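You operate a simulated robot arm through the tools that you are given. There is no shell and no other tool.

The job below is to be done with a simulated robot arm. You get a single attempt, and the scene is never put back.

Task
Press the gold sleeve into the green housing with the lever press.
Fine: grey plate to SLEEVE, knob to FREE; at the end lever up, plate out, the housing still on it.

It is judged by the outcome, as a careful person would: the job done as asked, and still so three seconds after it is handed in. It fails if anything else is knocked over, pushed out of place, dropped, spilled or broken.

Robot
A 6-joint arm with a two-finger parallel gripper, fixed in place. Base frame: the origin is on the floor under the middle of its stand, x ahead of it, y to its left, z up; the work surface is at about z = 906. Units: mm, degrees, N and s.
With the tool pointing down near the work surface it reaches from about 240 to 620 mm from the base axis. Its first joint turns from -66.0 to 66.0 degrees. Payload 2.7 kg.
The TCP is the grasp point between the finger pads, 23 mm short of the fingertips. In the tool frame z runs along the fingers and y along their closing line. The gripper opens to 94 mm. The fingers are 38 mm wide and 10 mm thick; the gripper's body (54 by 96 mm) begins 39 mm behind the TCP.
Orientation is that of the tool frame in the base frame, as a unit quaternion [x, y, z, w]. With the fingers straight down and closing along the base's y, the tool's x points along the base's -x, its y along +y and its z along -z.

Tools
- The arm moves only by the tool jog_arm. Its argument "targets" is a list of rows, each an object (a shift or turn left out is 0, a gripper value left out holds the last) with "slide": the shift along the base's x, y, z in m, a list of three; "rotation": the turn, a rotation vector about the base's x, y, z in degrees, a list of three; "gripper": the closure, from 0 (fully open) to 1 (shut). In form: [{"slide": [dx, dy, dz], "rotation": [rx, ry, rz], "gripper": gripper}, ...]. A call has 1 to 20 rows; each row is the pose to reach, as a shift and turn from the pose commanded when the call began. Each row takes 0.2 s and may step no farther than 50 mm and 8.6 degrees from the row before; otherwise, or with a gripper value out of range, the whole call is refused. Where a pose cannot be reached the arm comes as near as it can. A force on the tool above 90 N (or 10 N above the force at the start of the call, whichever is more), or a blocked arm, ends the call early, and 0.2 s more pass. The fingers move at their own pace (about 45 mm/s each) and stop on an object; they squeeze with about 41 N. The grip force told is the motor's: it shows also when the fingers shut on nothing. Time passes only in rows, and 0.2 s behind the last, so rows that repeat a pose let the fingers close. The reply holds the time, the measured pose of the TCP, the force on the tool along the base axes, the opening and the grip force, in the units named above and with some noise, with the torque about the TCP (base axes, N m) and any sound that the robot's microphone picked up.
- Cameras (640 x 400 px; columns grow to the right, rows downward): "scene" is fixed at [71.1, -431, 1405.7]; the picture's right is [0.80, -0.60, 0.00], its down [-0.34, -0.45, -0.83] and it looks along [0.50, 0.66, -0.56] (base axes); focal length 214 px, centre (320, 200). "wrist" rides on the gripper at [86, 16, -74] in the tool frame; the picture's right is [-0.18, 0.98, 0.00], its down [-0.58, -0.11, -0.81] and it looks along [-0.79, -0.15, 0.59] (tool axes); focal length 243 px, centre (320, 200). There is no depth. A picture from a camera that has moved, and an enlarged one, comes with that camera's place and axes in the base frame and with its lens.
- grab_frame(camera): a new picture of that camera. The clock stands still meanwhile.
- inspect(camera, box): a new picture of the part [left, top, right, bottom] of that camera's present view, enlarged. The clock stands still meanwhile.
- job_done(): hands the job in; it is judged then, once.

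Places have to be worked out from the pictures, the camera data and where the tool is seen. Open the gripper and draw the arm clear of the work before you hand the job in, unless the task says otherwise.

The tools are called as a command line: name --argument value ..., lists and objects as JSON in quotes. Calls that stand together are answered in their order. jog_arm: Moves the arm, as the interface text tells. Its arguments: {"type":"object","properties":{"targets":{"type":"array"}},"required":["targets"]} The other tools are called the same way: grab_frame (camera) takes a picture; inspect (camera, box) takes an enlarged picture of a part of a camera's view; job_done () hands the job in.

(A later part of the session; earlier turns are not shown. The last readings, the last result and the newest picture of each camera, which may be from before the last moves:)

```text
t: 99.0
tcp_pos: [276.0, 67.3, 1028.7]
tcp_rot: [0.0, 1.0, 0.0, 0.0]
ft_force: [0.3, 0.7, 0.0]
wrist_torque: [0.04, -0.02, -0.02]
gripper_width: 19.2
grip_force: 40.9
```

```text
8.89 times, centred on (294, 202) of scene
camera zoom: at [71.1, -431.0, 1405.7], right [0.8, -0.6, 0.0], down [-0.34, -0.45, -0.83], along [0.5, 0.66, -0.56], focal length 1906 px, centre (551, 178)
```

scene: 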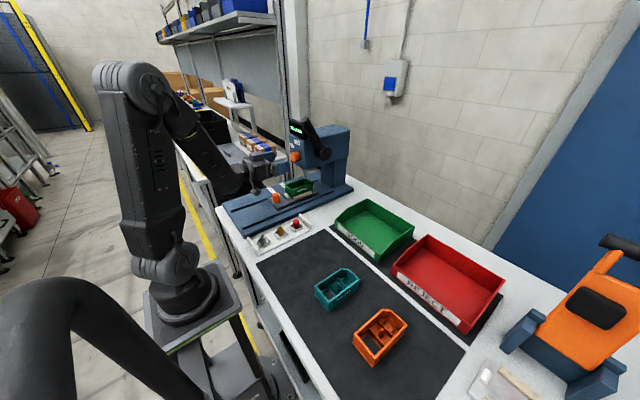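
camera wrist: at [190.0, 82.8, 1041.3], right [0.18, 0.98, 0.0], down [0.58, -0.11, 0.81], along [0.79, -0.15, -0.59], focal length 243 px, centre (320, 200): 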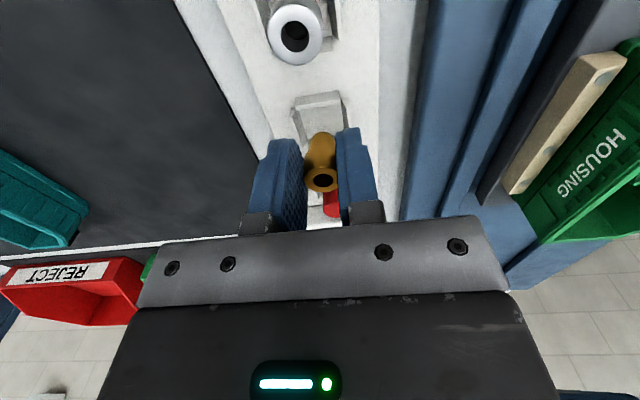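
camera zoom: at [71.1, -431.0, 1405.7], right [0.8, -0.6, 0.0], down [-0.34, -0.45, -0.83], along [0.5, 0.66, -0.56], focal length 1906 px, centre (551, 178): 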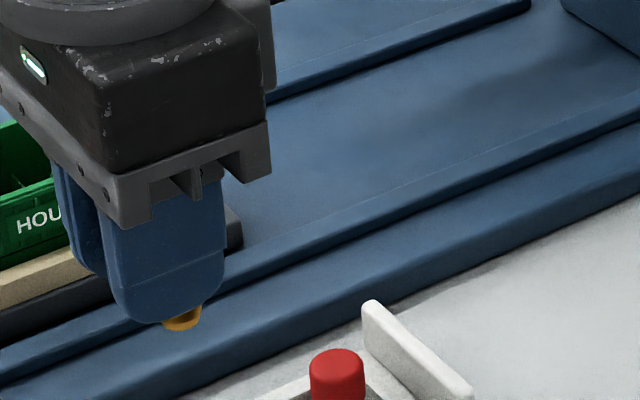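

The sleeve hangs upright and centred, axis ≈10.4 mm ahead of the TCP. I carry it gently to above the housing pocket.

jog_arm --targets '[{"slide": [0.001, 0.003, 0]}, {"slide": [0.003, 0.009, 0]}, {"slide": [0.006, 0.019, 0]}, {"slide": [0.01, 0.032, 0]}, {"slide": [0.015, 0.047, 0]}, {"slide": [0.02, 0.063, 0]}, {"slide": [0.025, 0.08, 0]}, {"slide": [0.03, 0.097, 0]}, {"slide": [0.035, 0.113, 0]}, {"slide": [0.039, 0.127, 0]}, {"slide": [0.0425, 0.138, 0]}, {"slide": [0.045, 0.147, 0]}, {"slide": [0.0465, 0.151, 0]}, {"slide": [0.0471, 0.1531, 0]}, {"slide": [0.0471, 0.1531, 0]}, {"slide": [0.0471, 0.1531, 0]}]'

grab_frame --camera "wrist"

inspect --camera "wrist" --box '[250, 80, 410, 200]'

inspect --camera "scene" --box '[235, 150, 315, 210]'

```text
t: 102.4
tcp_pos: [323.0, 221.2, 1029.8]
tcp_rot: [-0.001, 1.0, 0.001, 0.0]
ft_force: [-0.7, -0.2, 0.2]
wrist_torque: [0.0, 0.01, 0.05]
gripper_width: 19.5
grip_force: 40.6
```

```text
taken
camera wrist: at [237.1, 235.8, 1104.2], right [0.18, 0.98, 0.0], down [0.58, -0.11, 0.81], along [0.79, -0.15, -0.59], focal length 243 px, centre (320, 200)
```

wrist: 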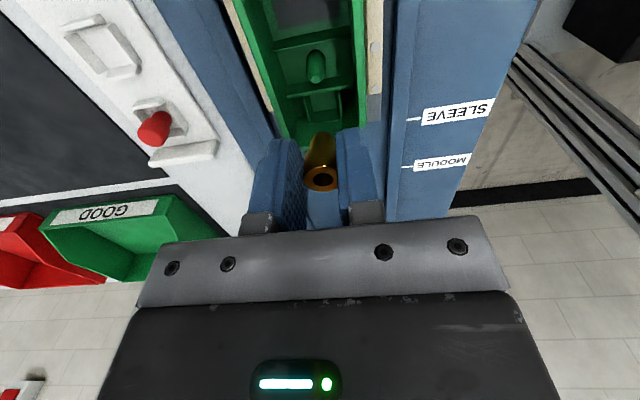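

```text
3.33 times, centred on (330, 140) of wrist
camera zoom: at [237.1, 235.8, 1104.2], right [0.18, 0.98, 0.0], down [0.58, -0.11, 0.81], along [0.79, -0.15, -0.59], focal length 809 px, centre (287, 400)
```

zoom: 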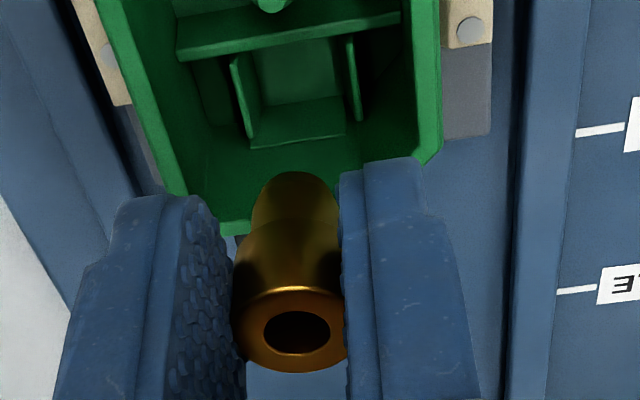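

```text
6.67 times, centred on (275, 180) of scene
camera zoom: at [71.1, -431.0, 1405.7], right [0.8, -0.6, 0.0], down [-0.34, -0.45, -0.83], along [0.5, 0.66, -0.56], focal length 1430 px, centre (620, 333)
```

zoom: 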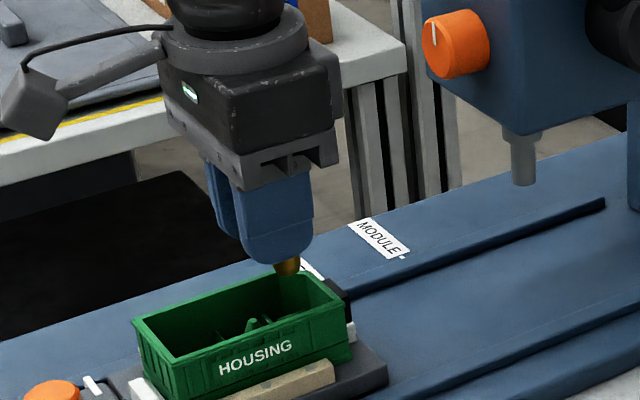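

The pocket opening is about 21.8 mm square, centre ≈ (334, 220); the sleeve axis is at ≈ (333.4, 219.5). I shift by (+0.3, +0.5) mm and lower to just above the pocket walls for another look.

jog_arm --targets '[{"slide": [0.0003, 0.0005, -0.003]}, {"slide": [0.0003, 0.0005, -0.008]}, {"slide": [0.0003, 0.0005, -0.014]}, {"slide": [0.0003, 0.0005, -0.02]}, {"slide": [0.0003, 0.0005, -0.025]}, {"slide": [0.0003, 0.0005, -0.028]}, {"slide": [0.0003, 0.0005, -0.028]}]'

inspect --camera "wrist" --box '[250, 80, 410, 200]'

inspect --camera "scene" --box '[255, 165, 303, 205]'

```text
t: 104.0
tcp_pos: [323.4, 220.5, 1001.3]
tcp_rot: [0.0, 1.0, 0.001, 0.0]
ft_force: [1.5, 0.1, -0.3]
wrist_torque: [0.0, 0.01, -0.02]
gripper_width: 19.0
grip_force: 41.3
```

```text
3.33 times, centred on (330, 140) of wrist
camera zoom: at [236.8, 236.6, 1076.1], right [0.18, 0.98, 0.0], down [0.58, -0.11, 0.81], along [0.79, -0.15, -0.59], focal length 809 px, centre (287, 400)
```

zoom: 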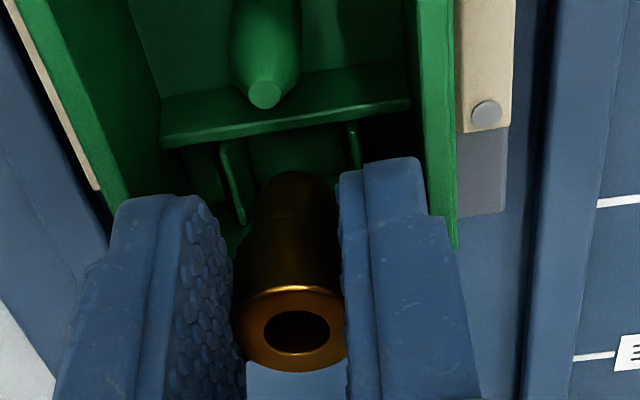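

```text
10.00 times, centred on (279, 185) of scene
camera zoom: at [71.1, -431.0, 1405.7], right [0.8, -0.6, 0.0], down [-0.34, -0.45, -0.83], along [0.5, 0.66, -0.56], focal length 2145 px, centre (730, 350)
```

zoom: 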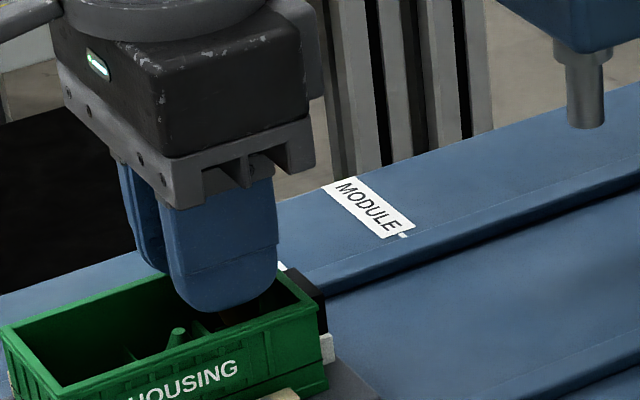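

The shank is over the opening with 3–4 mm margin to each wall. I lower 14 mm so the shank enters the pocket while the fingertips stay just clear of the chamfer wall.

jog_arm --targets '[{"slide": [0, 0, -0.002]}, {"slide": [0, 0, -0.005]}, {"slide": [0, 0, -0.008]}, {"slide": [0, 0, -0.01]}, {"slide": [0, 0, -0.012]}, {"slide": [0, 0, -0.013]}, {"slide": [0, 0, -0.014]}, {"slide": [0, 0, -0.014]}]'

inspect --camera "wrist" --box '[250, 80, 410, 200]'

inspect --camera "scene" --box '[255, 165, 303, 205]'

```text
t: 105.8
tcp_pos: [326.8, 223.6, 993.3]
tcp_rot: [0.0, 1.0, 0.008, 0.009]
ft_force: [-2.4, 0.3, 64.6]
wrist_torque: [1.27, -1.21, 0.08]
gripper_width: 19.3
grip_force: 41.3
```

```text
3.33 times, centred on (330, 140) of wrist
camera zoom: at [239.1, 238.5, 1068.2], right [0.18, 0.98, 0.02], down [0.57, -0.12, 0.81], along [0.8, -0.14, -0.58], focal length 809 px, centre (287, 400)
```

zoom: 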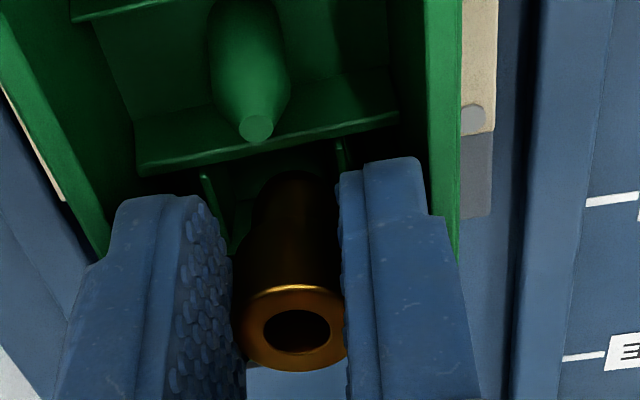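

```text
10.00 times, centred on (279, 185) of scene
camera zoom: at [70.3, -431.5, 1405.6], right [0.8, -0.6, 0.0], down [-0.34, -0.45, -0.83], along [0.5, 0.66, -0.56], focal length 2145 px, centre (730, 350)
```

zoom: 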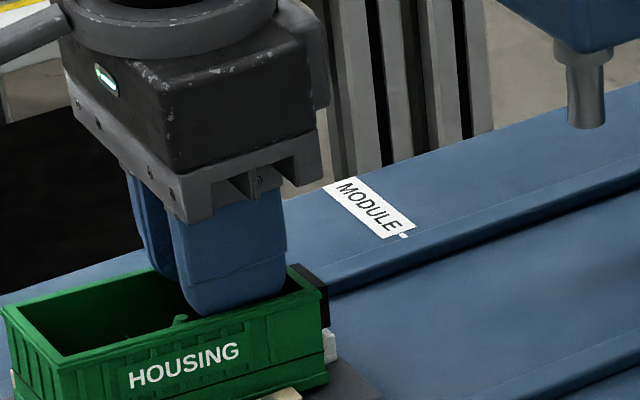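

The torque shows the +y fingertip corner resting on the housing's chamfered rim (65 N), the finger ends being squarer than they look; the sleeve itself did not touch. I raise straight up again and check the grip.

jog_arm --targets '[{"slide": [0, 0, 0.004]}, {"slide": [0, 0, 0.009]}, {"slide": [0, 0, 0.016]}, {"slide": [0, 0, 0.024]}, {"slide": [0, 0, 0.032]}, {"slide": [0, 0, 0.038]}, {"slide": [0, 0, 0.042]}, {"slide": [0, 0, 0.042]}, {"slide": [0, 0, 0.042]}]'

inspect --camera "wrist" --box '[250, 60, 410, 200]'

inspect --camera "scene" --box '[235, 150, 315, 210]'

```text
t: 107.8
tcp_pos: [323.0, 219.8, 1029.1]
tcp_rot: [0.001, 1.0, 0.0, -0.001]
ft_force: [-0.8, -0.7, 0.1]
wrist_torque: [0.01, 0.03, 0.02]
gripper_width: 19.2
grip_force: 40.6
```

```text
2.86 times, centred on (330, 130) of wrist
camera zoom: at [237.4, 236.3, 1104.0], right [0.18, 0.98, 0.0], down [0.58, -0.11, 0.81], along [0.79, -0.15, -0.59], focal length 693 px, centre (291, 400)
```

zoom: 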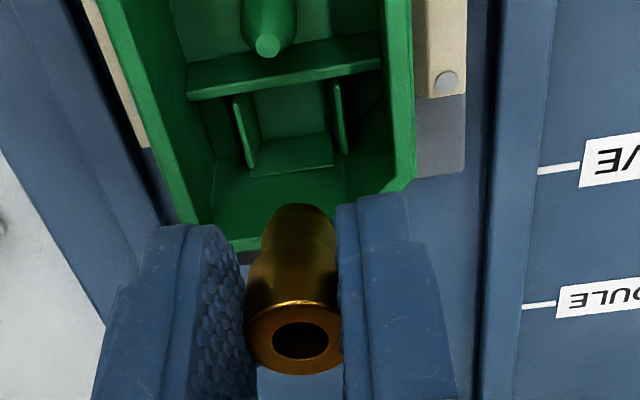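

```text
6.67 times, centred on (275, 180) of scene
camera zoom: at [71.1, -431.0, 1405.7], right [0.8, -0.6, 0.0], down [-0.34, -0.45, -0.83], along [0.5, 0.66, -0.56], focal length 1430 px, centre (620, 333)
```

zoom: 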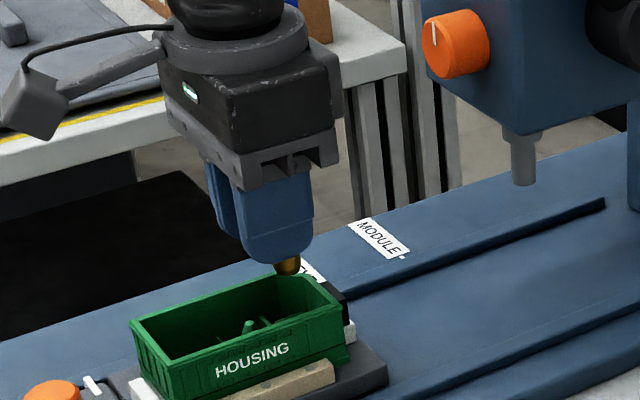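

The sleeve is still held. I compare the housing with the earlier view to see if it moved in the nest.

inspect --camera "scene" --box '[255, 165, 303, 205]'

inspect --camera "scene" --box '[225, 170, 305, 220]'

grab_frame --camera "wrist"

```text
10.00 times, centred on (279, 185) of scene
camera zoom: at [71.1, -431.0, 1405.7], right [0.8, -0.6, 0.0], down [-0.34, -0.45, -0.83], along [0.5, 0.66, -0.56], focal length 2145 px, centre (730, 350)
```

zoom: 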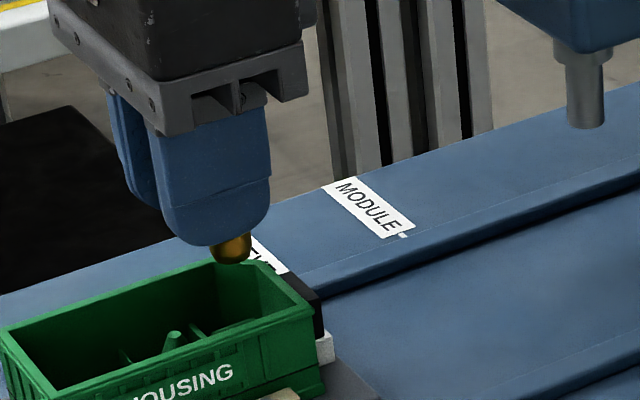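

```text
8.00 times, centred on (265, 195) of scene
camera zoom: at [71.1, -431.0, 1405.7], right [0.8, -0.6, 0.0], down [-0.34, -0.45, -0.83], along [0.5, 0.66, -0.56], focal length 1716 px, centre (760, 240)
```

zoom: 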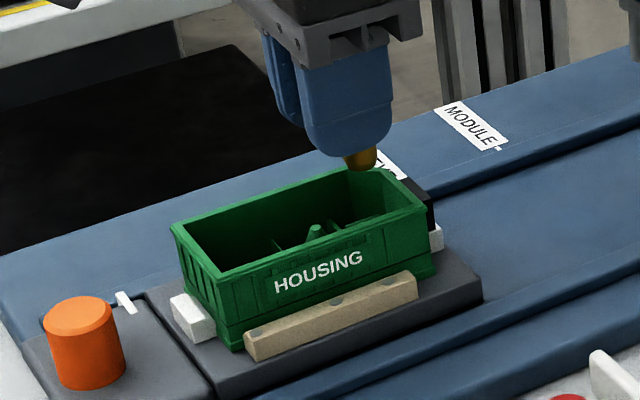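

```text
taken
camera wrist: at [237.4, 236.3, 1104.0], right [0.18, 0.98, 0.0], down [0.58, -0.11, 0.81], along [0.79, -0.15, -0.59], focal length 243 px, centre (320, 200)
```

wrist: 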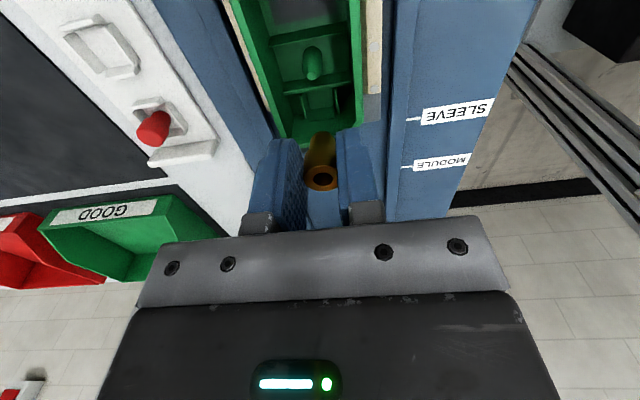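

The housing seems to have shifted slightly (a couple of mm) within the nest. I take the sleeve back to its tray pocket to re-grip it with more offset, and will re-measure the housing afterwards.

jog_arm --targets '[{"slide": [-0.001, -0.003, 0]}, {"slide": [-0.003, -0.009, 0]}, {"slide": [-0.006, -0.019, 0]}, {"slide": [-0.01, -0.032, 0]}, {"slide": [-0.015, -0.047, 0]}, {"slide": [-0.02, -0.063, 0]}, {"slide": [-0.025, -0.08, 0]}, {"slide": [-0.03, -0.097, 0]}, {"slide": [-0.035, -0.113, 0]}, {"slide": [-0.039, -0.127, 0]}, {"slide": [-0.0425, -0.138, 0]}, {"slide": [-0.045, -0.147, 0]}, {"slide": [-0.0468, -0.1516, 0]}, {"slide": [-0.0474, -0.1536, 0]}, {"slide": [-0.0474, -0.1536, 0]}]'

jog_arm --targets '[{"slide": [0, 0, -0.004]}, {"slide": [0, 0, -0.01]}, {"slide": [0, 0, -0.018]}, {"slide": [0, 0, -0.028]}, {"slide": [0, 0, -0.038]}, {"slide": [0, 0, -0.048]}, {"slide": [0, 0, -0.055]}, {"slide": [0, 0, -0.058]}, {"slide": [0, 0, -0.058]}]'

grab_frame --camera "wrist"

inspect --camera "wrist" --box '[260, 70, 390, 200]'

inspect --camera "scene" --box '[262, 195, 326, 245]'

```text
t: 111.0
tcp_pos: [277.3, 67.8, 1028.5]
tcp_rot: [0.001, 1.0, 0.0, 0.0]
ft_force: [-0.5, -0.2, -0.4]
wrist_torque: [-0.03, 0.01, 0.01]
gripper_width: 19.2
grip_force: 41.4
```

```text
t: 113.0
tcp_pos: [276.5, 67.1, 971.4]
tcp_rot: [0.0, 1.0, 0.0, 0.0]
ft_force: [0.0, 0.8, -1.0]
wrist_torque: [-0.02, -0.01, 0.0]
gripper_width: 19.4
grip_force: 40.9
```

```text
taken
camera wrist: at [190.0, 83.0, 1045.9], right [0.18, 0.98, 0.0], down [0.58, -0.11, 0.81], along [0.79, -0.15, -0.59], focal length 243 px, centre (320, 200)
```

wrist: 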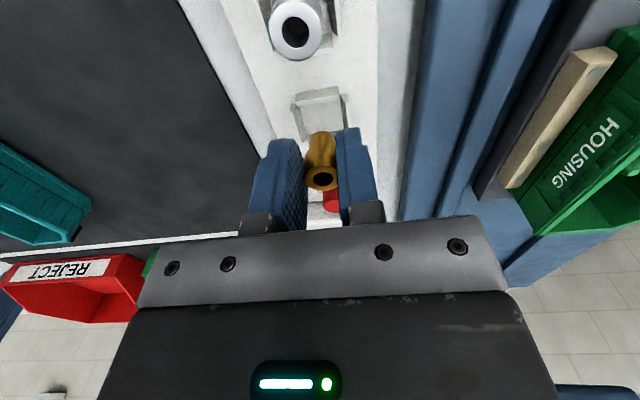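

```text
3.08 times, centred on (325, 135) of wrist
camera zoom: at [190.0, 83.0, 1045.9], right [0.18, 0.98, 0.0], down [0.58, -0.11, 0.81], along [0.79, -0.15, -0.59], focal length 746 px, centre (305, 400)
```

zoom: 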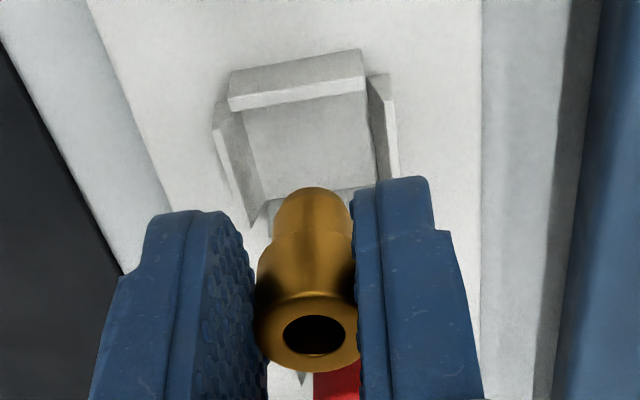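

```text
8.00 times, centred on (294, 220) of scene
camera zoom: at [71.1, -431.0, 1405.7], right [0.8, -0.6, 0.0], down [-0.34, -0.45, -0.83], along [0.5, 0.66, -0.56], focal length 1716 px, centre (528, 40)
```

zoom: 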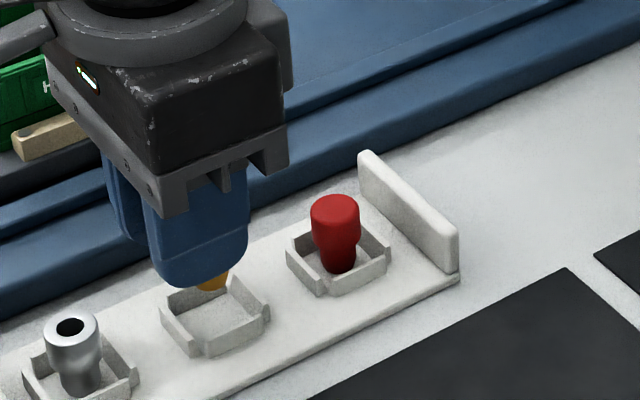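

The sleeve is right above its tray pocket. I set it down to its original height, watching the force.

jog_arm --targets '[{"slide": [0, 0, -0.004]}, {"slide": [0, 0, -0.009]}, {"slide": [0, 0, -0.014]}, {"slide": [0, 0, -0.018]}, {"slide": [0, 0, -0.021]}, {"slide": [0, 0, -0.023]}, {"slide": [0, 0, -0.0243]}, {"slide": [0, 0, -0.0243]}]'

```text
t: 114.8
tcp_pos: [277.1, 66.4, 947.6]
tcp_rot: [0.0, 1.0, 0.0, 0.001]
ft_force: [-2.9, -0.7, 15.5]
wrist_torque: [-0.05, -0.06, -0.02]
gripper_width: 19.3
grip_force: 41.1
```

The sleeve touches the tray floor (15 N). I open the fingers.

jog_arm --targets '[{"slide": [0, 0, 0.0005]}, {"slide": [0, 0, 0.0005], "gripper": 0.7}, {"slide": [0, 0, 0.0005], "gripper": 0.5}, {"slide": [0, 0, 0.0005], "gripper": 0.3}, {"slide": [0, 0, 0.0005], "gripper": 0.3}]'

jog_arm --targets '[{"slide": [0, 0, 0.01]}, {"slide": [0, 0, 0.03]}, {"slide": [0, 0, 0.06]}, {"slide": [0, 0, 0.06]}]'

inspect --camera "wrist" --box '[272, 50, 392, 150]'

inspect --camera "scene" --box '[272, 212, 304, 242]'

```text
t: 116.0
tcp_pos: [274.9, 67.8, 948.6]
tcp_rot: [0.0, 1.0, 0.0, 0.0]
ft_force: [0.0, 0.4, 1.0]
wrist_torque: [-0.04, -0.03, 0.02]
gripper_width: 65.9
grip_force: 0.0
```

```text
t: 117.0
tcp_pos: [276.8, 68.1, 1008.0]
tcp_rot: [0.0, 1.0, -0.001, 0.0]
ft_force: [-1.1, -0.4, 0.1]
wrist_torque: [0.02, -0.03, -0.03]
gripper_width: 66.2
grip_force: 0.0
```

```text
4.00 times, centred on (332, 100) of wrist
camera zoom: at [190.4, 82.9, 1082.5], right [0.18, 0.98, 0.0], down [0.58, -0.11, 0.81], along [0.79, -0.15, -0.59], focal length 970 px, centre (272, 600)
```

zoom: 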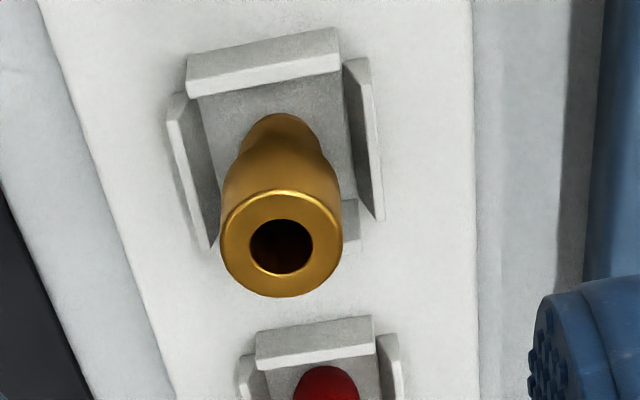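

```text
13.33 times, centred on (288, 227) of scene
camera zoom: at [71.0, -431.0, 1405.7], right [0.8, -0.6, 0.0], down [-0.34, -0.45, -0.83], along [0.5, 0.66, -0.56], focal length 2860 px, centre (747, -160)
```

zoom: 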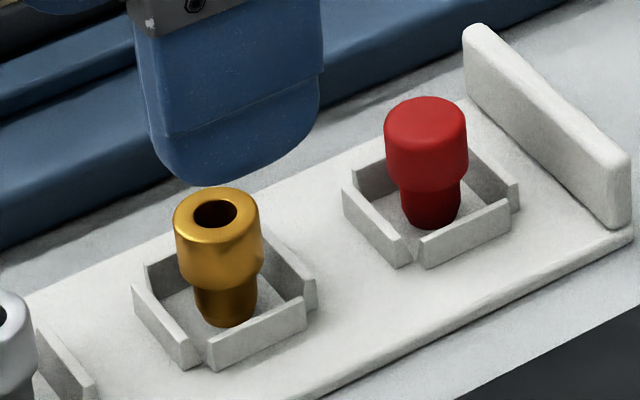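

The sleeve stands upright in its tray pocket again at (286.5, 66.7). Now I look at the housing from above to see whether it shifted.

jog_arm --targets '[{"slide": [0.001, 0.01, 0.03], "rotation": [0, 3, 0]}, {"slide": [0.002, 0.04, 0.05], "rotation": [0, 6, 0]}, {"slide": [0.004, 0.075, 0.06], "rotation": [0, 10, 0]}, {"slide": [0.006, 0.11, 0.066], "rotation": [0, 14, 0]}, {"slide": [0.0086, 0.139, 0.0665], "rotation": [0, 18, 0]}, {"slide": [0.0086, 0.139, 0.0665], "rotation": [0, 18, 0], "gripper": 0}, {"slide": [0.0086, 0.139, 0.0665], "rotation": [0, 18, 0], "gripper": 0}]'

inspect --camera "wrist" --box '[280, 30, 400, 105]'

inspect --camera "wrist" --box '[280, 115, 400, 190]'

inspect --camera "scene" --box '[225, 170, 305, 220]'

```text
t: 118.6
tcp_pos: [284.3, 205.2, 1073.4]
tcp_rot: [0.0, 0.987, 0.0, -0.158]
ft_force: [-0.2, -0.6, -0.2]
wrist_torque: [-0.03, 0.01, 0.0]
gripper_width: 94.0
grip_force: 0.0
```

```text
5.33 times, centred on (340, 68) of wrist
camera zoom: at [224.9, 221.5, 1172.1], right [0.17, 0.98, -0.06], down [0.8, -0.11, 0.59], along [0.57, -0.15, -0.81], focal length 1294 px, centre (213, 907)
```

zoom: 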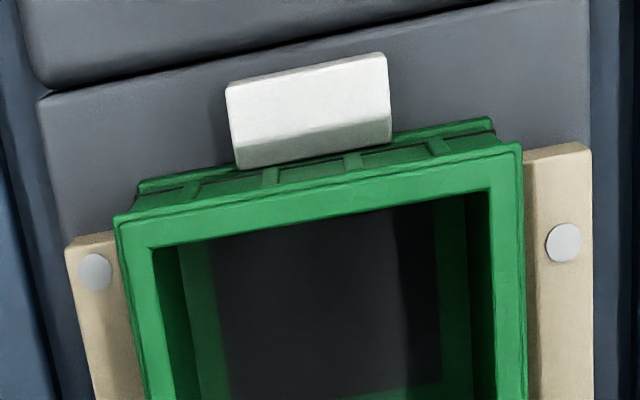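

```text
5.33 times, centred on (340, 152) of wrist
camera zoom: at [224.9, 221.5, 1172.1], right [0.17, 0.98, -0.06], down [0.8, -0.11, 0.59], along [0.57, -0.15, -0.81], focal length 1294 px, centre (213, 453)
```

zoom: 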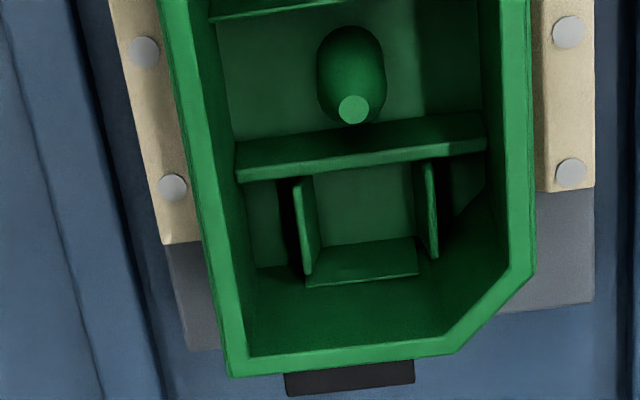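

```text
8.00 times, centred on (265, 195) of scene
camera zoom: at [71.1, -431.0, 1405.7], right [0.8, -0.6, 0.0], down [-0.34, -0.45, -0.83], along [0.5, 0.66, -0.56], focal length 1716 px, centre (760, 240)
```

zoom: 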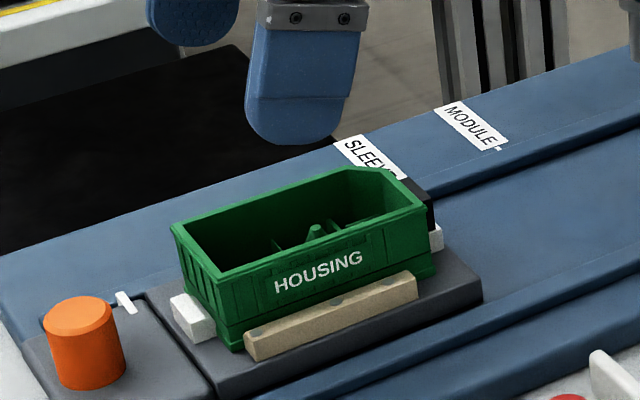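

The housing now sits against the −x stop, still flat: post at (305.6, 218.7), pocket centre ≈ (331, 218.6) – at SLEEVE travel that is right under the ram (486.5). I go back above the sleeve, this time 16 mm off the finger centre so the finger corners will clear the chamfer.

jog_arm --targets '[{"slide": [-0.003, -0.03, 0], "rotation": [0, -4, 0]}, {"slide": [-0.006, -0.06, 0], "rotation": [0, -8, 0]}, {"slide": [-0.009, -0.09, -0.005], "rotation": [0, -12, 0]}, {"slide": [-0.012, -0.12, -0.02], "rotation": [0, -16, 0]}, {"slide": [-0.0141, -0.139, -0.045], "rotation": [0, -18, 0]}, {"slide": [-0.0141, -0.139, -0.065], "rotation": [0, -18, 0]}, {"slide": [-0.0141, -0.139, -0.065], "rotation": [0, -18, 0]}, {"slide": [-0.0141, -0.139, -0.065], "rotation": [0, -18, 0]}]'

inspect --camera "wrist" --box '[272, 50, 392, 150]'

```text
t: 120.4
tcp_pos: [270.7, 66.5, 1007.7]
tcp_rot: [0.0, 1.0, 0.0, 0.0]
ft_force: [-0.8, 0.2, -0.6]
wrist_torque: [0.02, -0.02, 0.0]
gripper_width: 93.9
grip_force: 0.1
```

```text
4.00 times, centred on (332, 100) of wrist
camera zoom: at [184.1, 82.7, 1082.6], right [0.18, 0.98, 0.0], down [0.58, -0.11, 0.81], along [0.79, -0.15, -0.59], focal length 970 px, centre (272, 600)
```

zoom: 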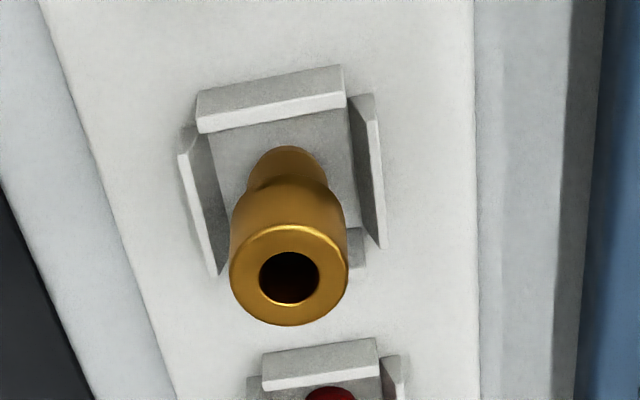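

Offset is 16.3 mm as wanted. I descend, close on the upper 8.5 mm of the head.

jog_arm --targets '[{"slide": [0, 0, -0.025]}, {"slide": [0, 0, -0.045]}, {"slide": [0, 0, -0.055]}, {"slide": [0, 0, -0.058]}, {"slide": [0, 0, -0.058]}, {"slide": [0, 0, -0.058], "gripper": 0.6}, {"slide": [0, 0, -0.058], "gripper": 1}, {"slide": [0, 0, -0.058], "gripper": 1}, {"slide": [0, 0, -0.058], "gripper": 1}, {"slide": [0, 0, -0.058], "gripper": 1}, {"slide": [0, 0, -0.058], "gripper": 1}]'

inspect --camera "wrist" --box '[272, 110, 368, 200]'

```text
t: 122.8
tcp_pos: [271.2, 66.9, 952.0]
tcp_rot: [0.0, 1.0, 0.0, 0.001]
ft_force: [0.9, -1.3, 1.7]
wrist_torque: [-0.06, 0.0, 0.01]
gripper_width: 19.2
grip_force: 41.4
```

```text
4.44 times, centred on (320, 155) of wrist
camera zoom: at [184.5, 83.2, 1025.9], right [0.18, 0.98, 0.0], down [0.58, -0.11, 0.81], along [0.79, -0.15, -0.59], focal length 1078 px, centre (320, 400)
```

zoom: 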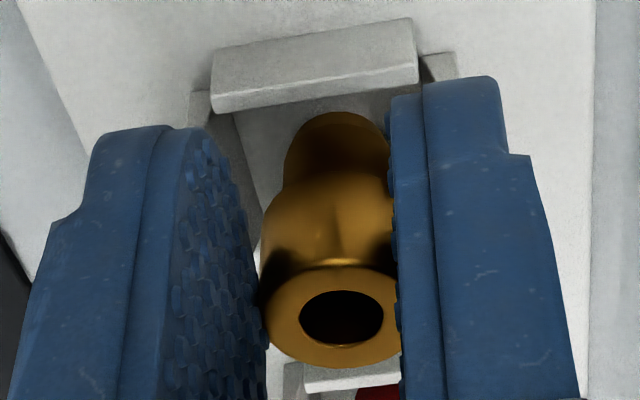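

Gripped (19.2 mm). I lift slowly and check it follows.

jog_arm --targets '[{"slide": [0, 0, 0.0005]}, {"slide": [0, 0, 0.001]}, {"slide": [0, 0, 0.002]}, {"slide": [0, 0, 0.003]}, {"slide": [0, 0, 0.0045]}, {"slide": [0, 0, 0.006]}, {"slide": [0, 0, 0.008]}, {"slide": [0, 0, 0.0105]}, {"slide": [0, 0, 0.0135]}, {"slide": [0, 0, 0.017]}, {"slide": [0, 0, 0.0205]}, {"slide": [0, 0, 0.024]}, {"slide": [0, 0, 0.0275]}, {"slide": [0, 0, 0.0305]}, {"slide": [0, 0, 0.0325]}, {"slide": [0, 0, 0.0335]}, {"slide": [0, 0, 0.034]}, {"slide": [0, 0, 0.034]}]'

inspect --camera "wrist" --box '[272, 110, 368, 200]'

inspect --camera "scene" --box '[262, 195, 326, 245]'

```text
t: 126.6
tcp_pos: [269.9, 67.7, 984.5]
tcp_rot: [-0.001, 1.0, -0.001, -0.001]
ft_force: [0.1, 0.8, -0.7]
wrist_torque: [-0.02, -0.02, 0.01]
gripper_width: 19.0
grip_force: 41.4
```

```text
4.44 times, centred on (320, 155) of wrist
camera zoom: at [184.1, 82.8, 1059.9], right [0.18, 0.98, 0.0], down [0.58, -0.11, 0.81], along [0.79, -0.15, -0.59], focal length 1078 px, centre (320, 400)
```

zoom: 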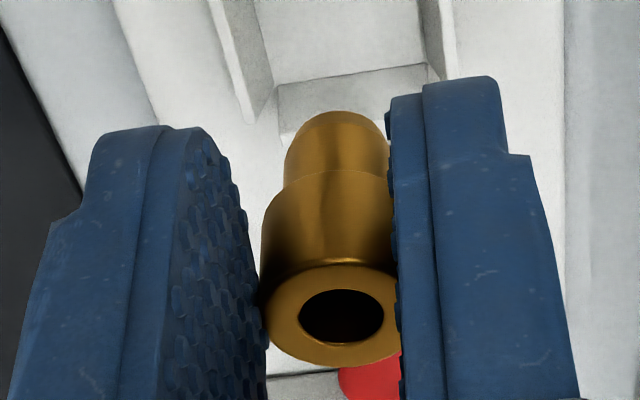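

```text
8.00 times, centred on (294, 220) of scene
camera zoom: at [71.1, -431.0, 1405.7], right [0.8, -0.6, 0.0], down [-0.34, -0.45, -0.83], along [0.5, 0.66, -0.56], focal length 1716 px, centre (528, 40)
```

zoom: 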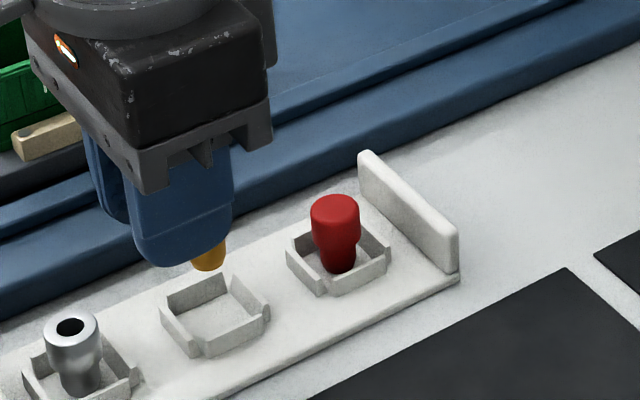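

Held upright. I raise it to carrying height and move above the pocket.

jog_arm --targets '[{"slide": [0, 0, 0.002]}, {"slide": [0, 0, 0.006]}, {"slide": [0, 0, 0.012]}, {"slide": [0, 0, 0.019]}, {"slide": [0, 0, 0.026]}, {"slide": [0, 0, 0.033]}, {"slide": [0, 0, 0.04]}, {"slide": [0, 0, 0.046]}, {"slide": [0, 0, 0.049]}, {"slide": [0, 0, 0.05]}]'

jog_arm --targets '[{"slide": [0.001, 0.003, 0]}, {"slide": [0.003, 0.009, 0]}, {"slide": [0.006, 0.019, 0]}, {"slide": [0.01, 0.032, 0]}, {"slide": [0.014, 0.047, 0]}, {"slide": [0.019, 0.063, 0]}, {"slide": [0.024, 0.08, 0]}, {"slide": [0.029, 0.097, 0]}, {"slide": [0.034, 0.113, 0]}, {"slide": [0.038, 0.127, 0]}, {"slide": [0.041, 0.138, 0]}, {"slide": [0.0432, 0.146, 0]}, {"slide": [0.0443, 0.1502, 0]}, {"slide": [0.0446, 0.1519, 0]}, {"slide": [0.0446, 0.1519, 0]}, {"slide": [0.0446, 0.1519, 0]}]'

inspect --camera "wrist" --box '[250, 60, 410, 200]'

grab_frame --camera "wrist"

```text
t: 128.8
tcp_pos: [270.4, 66.9, 1035.5]
tcp_rot: [0.0, 1.0, 0.001, -0.001]
ft_force: [-0.4, -1.0, -0.2]
wrist_torque: [-0.01, 0.02, -0.04]
gripper_width: 19.3
grip_force: 41.3
```

```text
t: 132.2
tcp_pos: [314.8, 220.3, 1035.7]
tcp_rot: [0.0, 1.0, 0.0, 0.0]
ft_force: [0.1, 0.0, -0.5]
wrist_torque: [0.0, 0.02, -0.06]
gripper_width: 19.3
grip_force: 41.1
```

```text
2.86 times, centred on (330, 130) of wrist
camera zoom: at [228.9, 234.5, 1110.1], right [0.18, 0.98, 0.0], down [0.58, -0.11, 0.81], along [0.79, -0.15, -0.59], focal length 693 px, centre (291, 400)
```

zoom: 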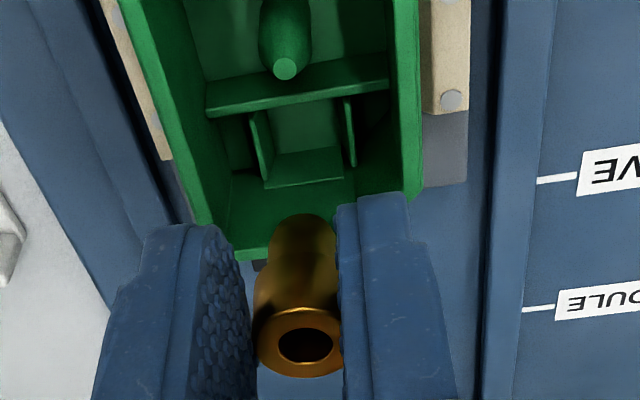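

```text
taken
camera wrist: at [228.9, 234.5, 1110.1], right [0.18, 0.98, 0.0], down [0.58, -0.11, 0.81], along [0.79, -0.15, -0.59], focal length 243 px, centre (320, 200)
```

wrist: 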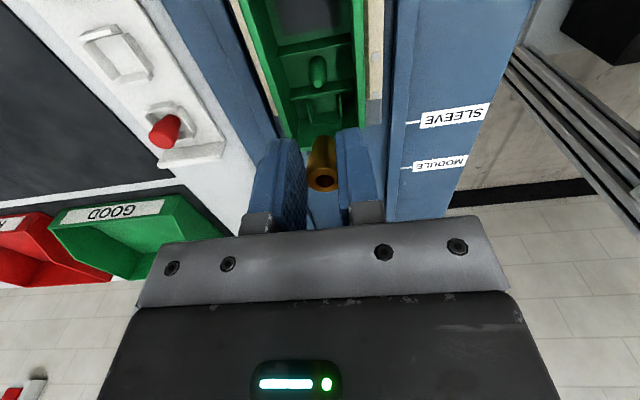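

Sleeve axis ≈ (331.2, 218.5), pocket centre ≈ (330.7, 218.6), and the finger corner clears the chamfer's inner line by about 2 mm. I lower to just above the pocket walls.

jog_arm --targets '[{"slide": [-0.0004, 0.0001, -0.003]}, {"slide": [-0.0004, 0.0001, -0.008]}, {"slide": [-0.0004, 0.0001, -0.014]}, {"slide": [-0.0004, 0.0001, -0.02]}, {"slide": [-0.0004, 0.0001, -0.026]}, {"slide": [-0.0004, 0.0001, -0.031]}, {"slide": [-0.0004, 0.0001, -0.034]}, {"slide": [-0.0004, 0.0001, -0.036]}, {"slide": [-0.0004, 0.0001, -0.036]}]'

inspect --camera "wrist" --box '[250, 60, 410, 200]'

inspect --camera "scene" --box '[245, 165, 309, 205]'

```text
t: 134.2
tcp_pos: [315.5, 218.5, 998.6]
tcp_rot: [0.0, 1.0, 0.0, -0.001]
ft_force: [-0.4, 0.0, 0.0]
wrist_torque: [-0.02, 0.02, 0.02]
gripper_width: 19.1
grip_force: 41.4
```

```text
2.86 times, centred on (330, 130) of wrist
camera zoom: at [228.4, 234.8, 1073.7], right [0.18, 0.98, 0.0], down [0.58, -0.11, 0.81], along [0.79, -0.15, -0.59], focal length 693 px, centre (291, 400)
```

zoom: 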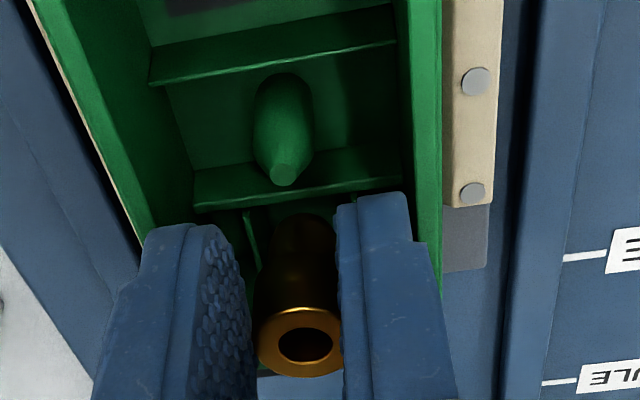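

```text
10.00 times, centred on (277, 185) of scene
camera zoom: at [71.1, -431.0, 1405.7], right [0.8, -0.6, 0.0], down [-0.34, -0.45, -0.83], along [0.5, 0.66, -0.56], focal length 2145 px, centre (750, 350)
```

zoom: 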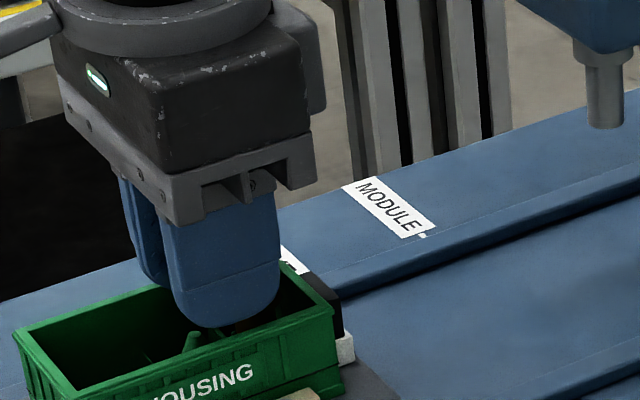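

No contact yet (shank end level with the wall tops). I lower 5 mm in 1 mm steps and read the force.

jog_arm --targets '[{"slide": [0, 0, -0.001]}, {"slide": [0, 0, -0.002]}, {"slide": [0, 0, -0.003]}, {"slide": [0, 0, -0.004]}, {"slide": [0, 0, -0.005]}, {"slide": [0, 0, -0.005]}]'

```text
t: 135.6
tcp_pos: [315.1, 218.5, 993.4]
tcp_rot: [0.0, 1.0, 0.0, 0.0]
ft_force: [0.3, -0.6, -0.8]
wrist_torque: [-0.01, -0.02, -0.02]
gripper_width: 19.2
grip_force: 41.7
```

Still free: the shank is about 5 mm inside the pocket and the fingers clear the rim. Another 4 mm.

jog_arm --targets '[{"slide": [0, 0, -0.001]}, {"slide": [0, 0, -0.002]}, {"slide": [0, 0, -0.003]}, {"slide": [0, 0, -0.004]}, {"slide": [0, 0, -0.004]}]'

inspect --camera "wrist" --box '[250, 60, 410, 200]'

```text
t: 136.8
tcp_pos: [314.9, 218.7, 989.0]
tcp_rot: [0.0, 1.0, 0.0, 0.0]
ft_force: [1.1, 0.6, 0.0]
wrist_torque: [0.06, -0.04, 0.02]
gripper_width: 19.1
grip_force: 41.0
```

```text
2.86 times, centred on (330, 130) of wrist
camera zoom: at [228.7, 234.7, 1064.9], right [0.18, 0.98, 0.0], down [0.58, -0.11, 0.81], along [0.79, -0.15, -0.59], focal length 693 px, centre (291, 400)
```

zoom: 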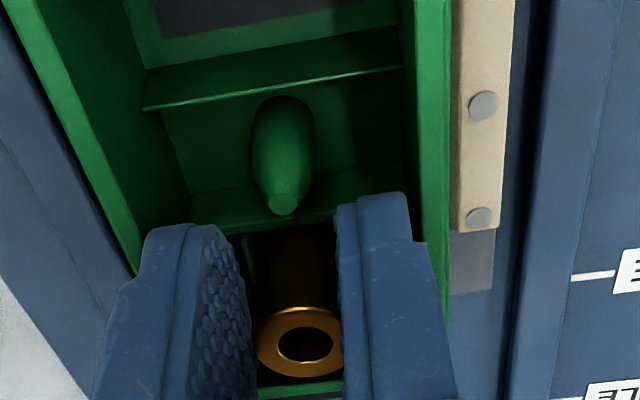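

No contact still; shank end ≈ z 947. I continue 4 mm more.

jog_arm --targets '[{"slide": [0, 0, -0.001]}, {"slide": [0, 0, -0.002]}, {"slide": [0, 0, -0.003]}, {"slide": [0, 0, -0.004]}, {"slide": [0, 0, -0.004]}]'

```text
t: 138.0
tcp_pos: [315.7, 219.6, 985.4]
tcp_rot: [0.0, 1.0, 0.0, 0.0]
ft_force: [7.1, -0.8, 3.0]
wrist_torque: [-0.04, -0.26, -0.01]
gripper_width: 19.2
grip_force: 41.5
```

A small +x push (7 N) acts low on the sleeve: the divider side touches. I shift 0.5 mm to +x and go down 2 mm.

jog_arm --targets '[{"slide": [0.0005, 0, 0]}, {"slide": [0.0005, 0, -0.0007]}, {"slide": [0.0005, 0, -0.0014]}, {"slide": [0.0005, 0, -0.002]}, {"slide": [0.0005, 0, -0.002]}]'

inspect --camera "wrist" --box '[250, 60, 410, 200]'

```text
t: 139.2
tcp_pos: [315.6, 219.0, 983.0]
tcp_rot: [0.0, 1.0, 0.001, 0.0]
ft_force: [4.5, 0.2, 11.7]
wrist_torque: [0.03, -0.32, 0.03]
gripper_width: 19.2
grip_force: 41.0
```

```text
2.86 times, centred on (330, 130) of wrist
camera zoom: at [229.2, 234.9, 1059.4], right [0.18, 0.98, 0.0], down [0.58, -0.11, 0.81], along [0.79, -0.15, -0.59], focal length 693 px, centre (291, 400)
```

zoom: 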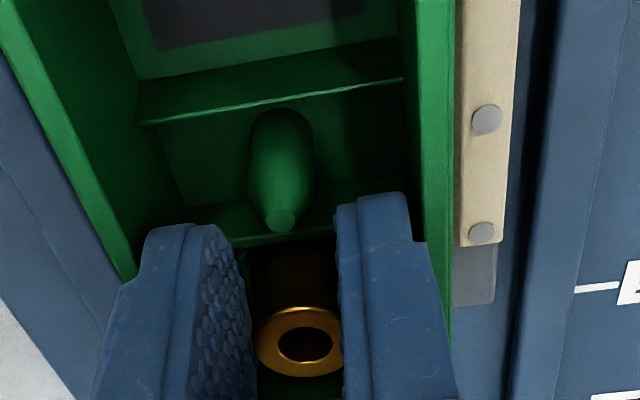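

The sleeve now rests with its shoulder on the pocket walls (12 N, centred on the sleeve). I open the fingers just slightly (about 1.4 mm per side) to let go inside the housing.

jog_arm --targets '[{"slide": [-0.0002, 0, 0.0003]}, {"slide": [-0.0002, 0, 0.0003], "gripper": 0.78}, {"slide": [-0.0002, 0, 0.0003], "gripper": 0.765}, {"slide": [-0.0002, 0, 0.0003], "gripper": 0.765}, {"slide": [-0.0002, 0, 0.0003], "gripper": 0.765}]'

inspect --camera "wrist" --box '[250, 60, 410, 200]'

```text
t: 140.4
tcp_pos: [314.9, 218.3, 984.8]
tcp_rot: [0.0, 1.0, 0.0, 0.0]
ft_force: [-0.4, 0.1, 0.7]
wrist_torque: [0.01, -0.03, 0.01]
gripper_width: 21.9
grip_force: 0.2
```

```text
2.86 times, centred on (330, 130) of wrist
camera zoom: at [228.7, 234.8, 1059.3], right [0.18, 0.98, 0.0], down [0.58, -0.11, 0.81], along [0.79, -0.15, -0.59], focal length 693 px, centre (291, 400)
```

zoom: 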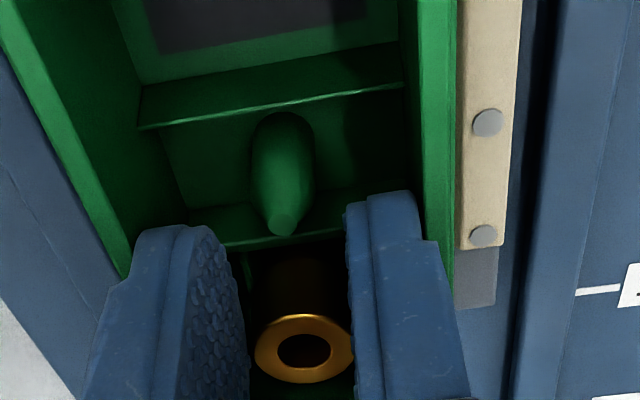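

The sleeve is free between the fingers. I rise slowly, straight up.

jog_arm --targets '[{"slide": [0, 0, 0.001]}, {"slide": [0, 0, 0.0025]}, {"slide": [0, 0, 0.005]}, {"slide": [0, 0, 0.008]}, {"slide": [0, 0, 0.012]}, {"slide": [0, 0, 0.017]}, {"slide": [0, 0, 0.024]}, {"slide": [0, 0, 0.032]}, {"slide": [0, 0, 0.04]}, {"slide": [0, 0, 0.04]}]'

inspect --camera "wrist" --box '[250, 60, 410, 200]'

inspect --camera "scene" --box '[245, 165, 309, 205]'

```text
t: 142.6
tcp_pos: [313.9, 218.0, 1024.7]
tcp_rot: [0.0, 1.0, 0.0, 0.0]
ft_force: [-0.4, 0.0, 0.1]
wrist_torque: [0.0, 0.0, 0.0]
gripper_width: 22.2
grip_force: 0.0
```

```text
2.86 times, centred on (330, 130) of wrist
camera zoom: at [228.8, 234.6, 1099.4], right [0.18, 0.98, 0.0], down [0.58, -0.11, 0.81], along [0.79, -0.15, -0.59], focal length 693 px, centre (291, 400)
```

zoom: 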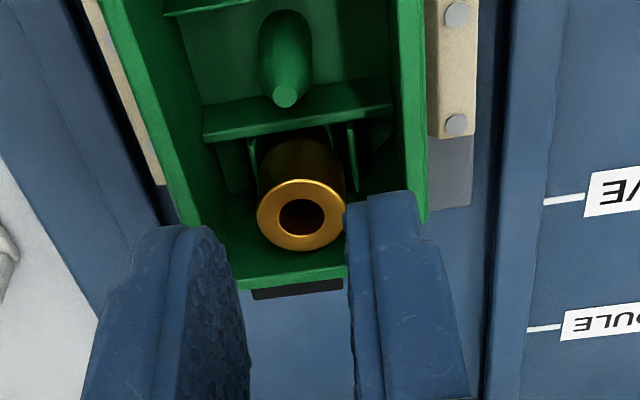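

```text
10.00 times, centred on (277, 185) of scene
camera zoom: at [71.1, -431.0, 1405.7], right [0.8, -0.6, 0.0], down [-0.34, -0.45, -0.83], along [0.5, 0.66, -0.56], focal length 2145 px, centre (750, 350)
```

zoom: 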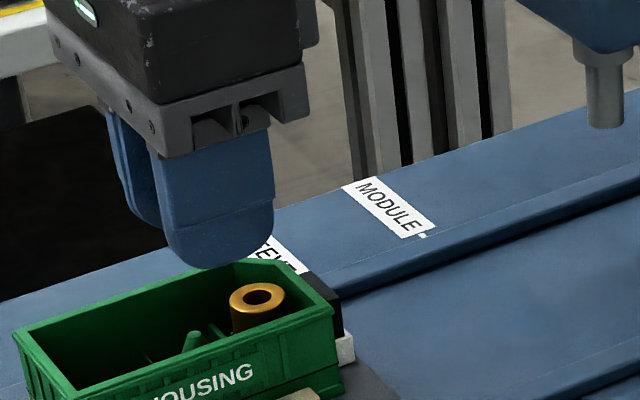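

The gold sleeve stands upright in its pocket at (331.5, 218). Next I go to the plate handle to push the plate in to SLEEVE.

jog_arm --targets '[{"slide": [-0.02, 0, 0.01]}, {"slide": [-0.06, 0, 0.01], "gripper": 0.3}, {"slide": [-0.1, 0.0005, 0.005], "gripper": 0}, {"slide": [-0.1203, 0.0009, -0.005], "gripper": 0}, {"slide": [-0.1203, 0.0009, -0.015], "gripper": 0}, {"slide": [-0.1203, 0.0009, -0.015], "gripper": 0}]'

grab_frame --camera "wrist"

inspect --camera "wrist" --box '[270, 60, 430, 230]'

```text
t: 144.0
tcp_pos: [195.0, 219.5, 1008.7]
tcp_rot: [0.0, 1.0, 0.0, 0.0]
ft_force: [-0.5, -0.1, -0.4]
wrist_torque: [-0.01, 0.0, -0.01]
gripper_width: 93.8
grip_force: 0.1
```

```text
taken
camera wrist: at [108.5, 236.1, 1084.3], right [0.18, 0.98, 0.0], down [0.58, -0.11, 0.81], along [0.79, -0.15, -0.59], focal length 243 px, centre (320, 200)
```

wrist: 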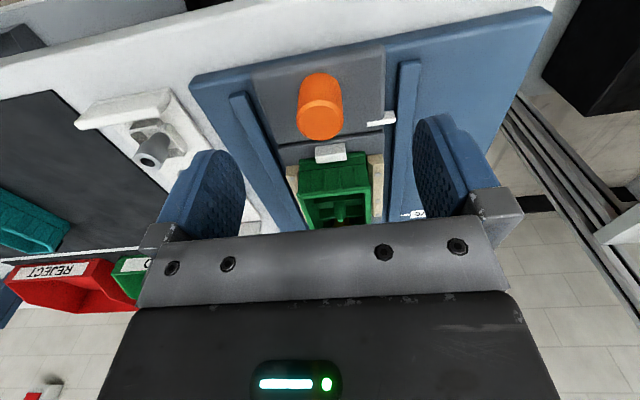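

```text
2.35 times, centred on (350, 145) of wrist
camera zoom: at [108.5, 236.1, 1084.3], right [0.18, 0.98, 0.0], down [0.58, -0.11, 0.81], along [0.79, -0.15, -0.59], focal length 571 px, centre (249, 329)
```

zoom: 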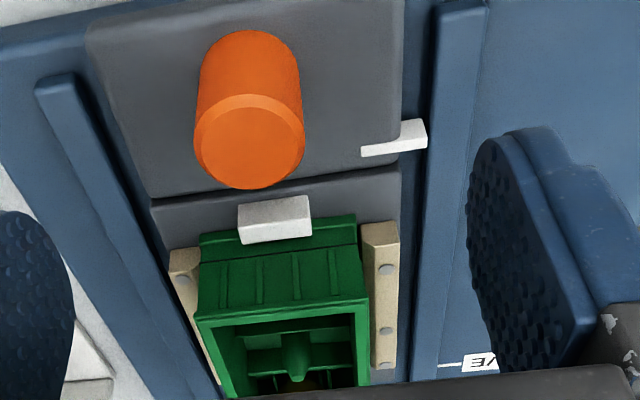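

Handle at ≈ (195.5, 219.6). I descend and grip it.

jog_arm --targets '[{"slide": [0.0008, -0.0003, -0.025]}, {"slide": [0.0008, -0.0003, -0.045]}, {"slide": [0.0008, -0.0003, -0.0493]}, {"slide": [0.0008, -0.0003, -0.0493], "gripper": 1}, {"slide": [0.0008, -0.0003, -0.0493], "gripper": 1}, {"slide": [0.0008, -0.0003, -0.0493], "gripper": 1}, {"slide": [0.0008, -0.0003, -0.0493], "gripper": 1}, {"slide": [0.0008, -0.0003, -0.0493], "gripper": 1}, {"slide": [0.0008, -0.0003, -0.0493], "gripper": 1}]'

grab_frame --camera "wrist"

```text
t: 146.0
tcp_pos: [195.6, 220.6, 959.7]
tcp_rot: [0.0, 1.0, 0.0, 0.0]
ft_force: [0.7, 9.1, -4.4]
wrist_torque: [-0.36, -0.09, -0.01]
gripper_width: 27.5
grip_force: 45.3
```

```text
taken
camera wrist: at [109.6, 235.9, 1034.9], right [0.18, 0.98, 0.0], down [0.58, -0.11, 0.81], along [0.79, -0.15, -0.59], focal length 243 px, centre (320, 200)
```

wrist: 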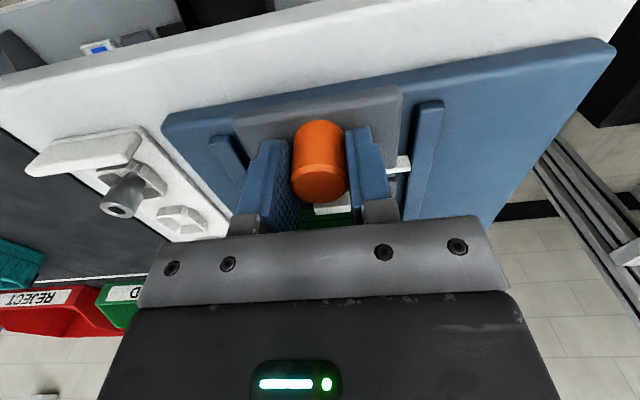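

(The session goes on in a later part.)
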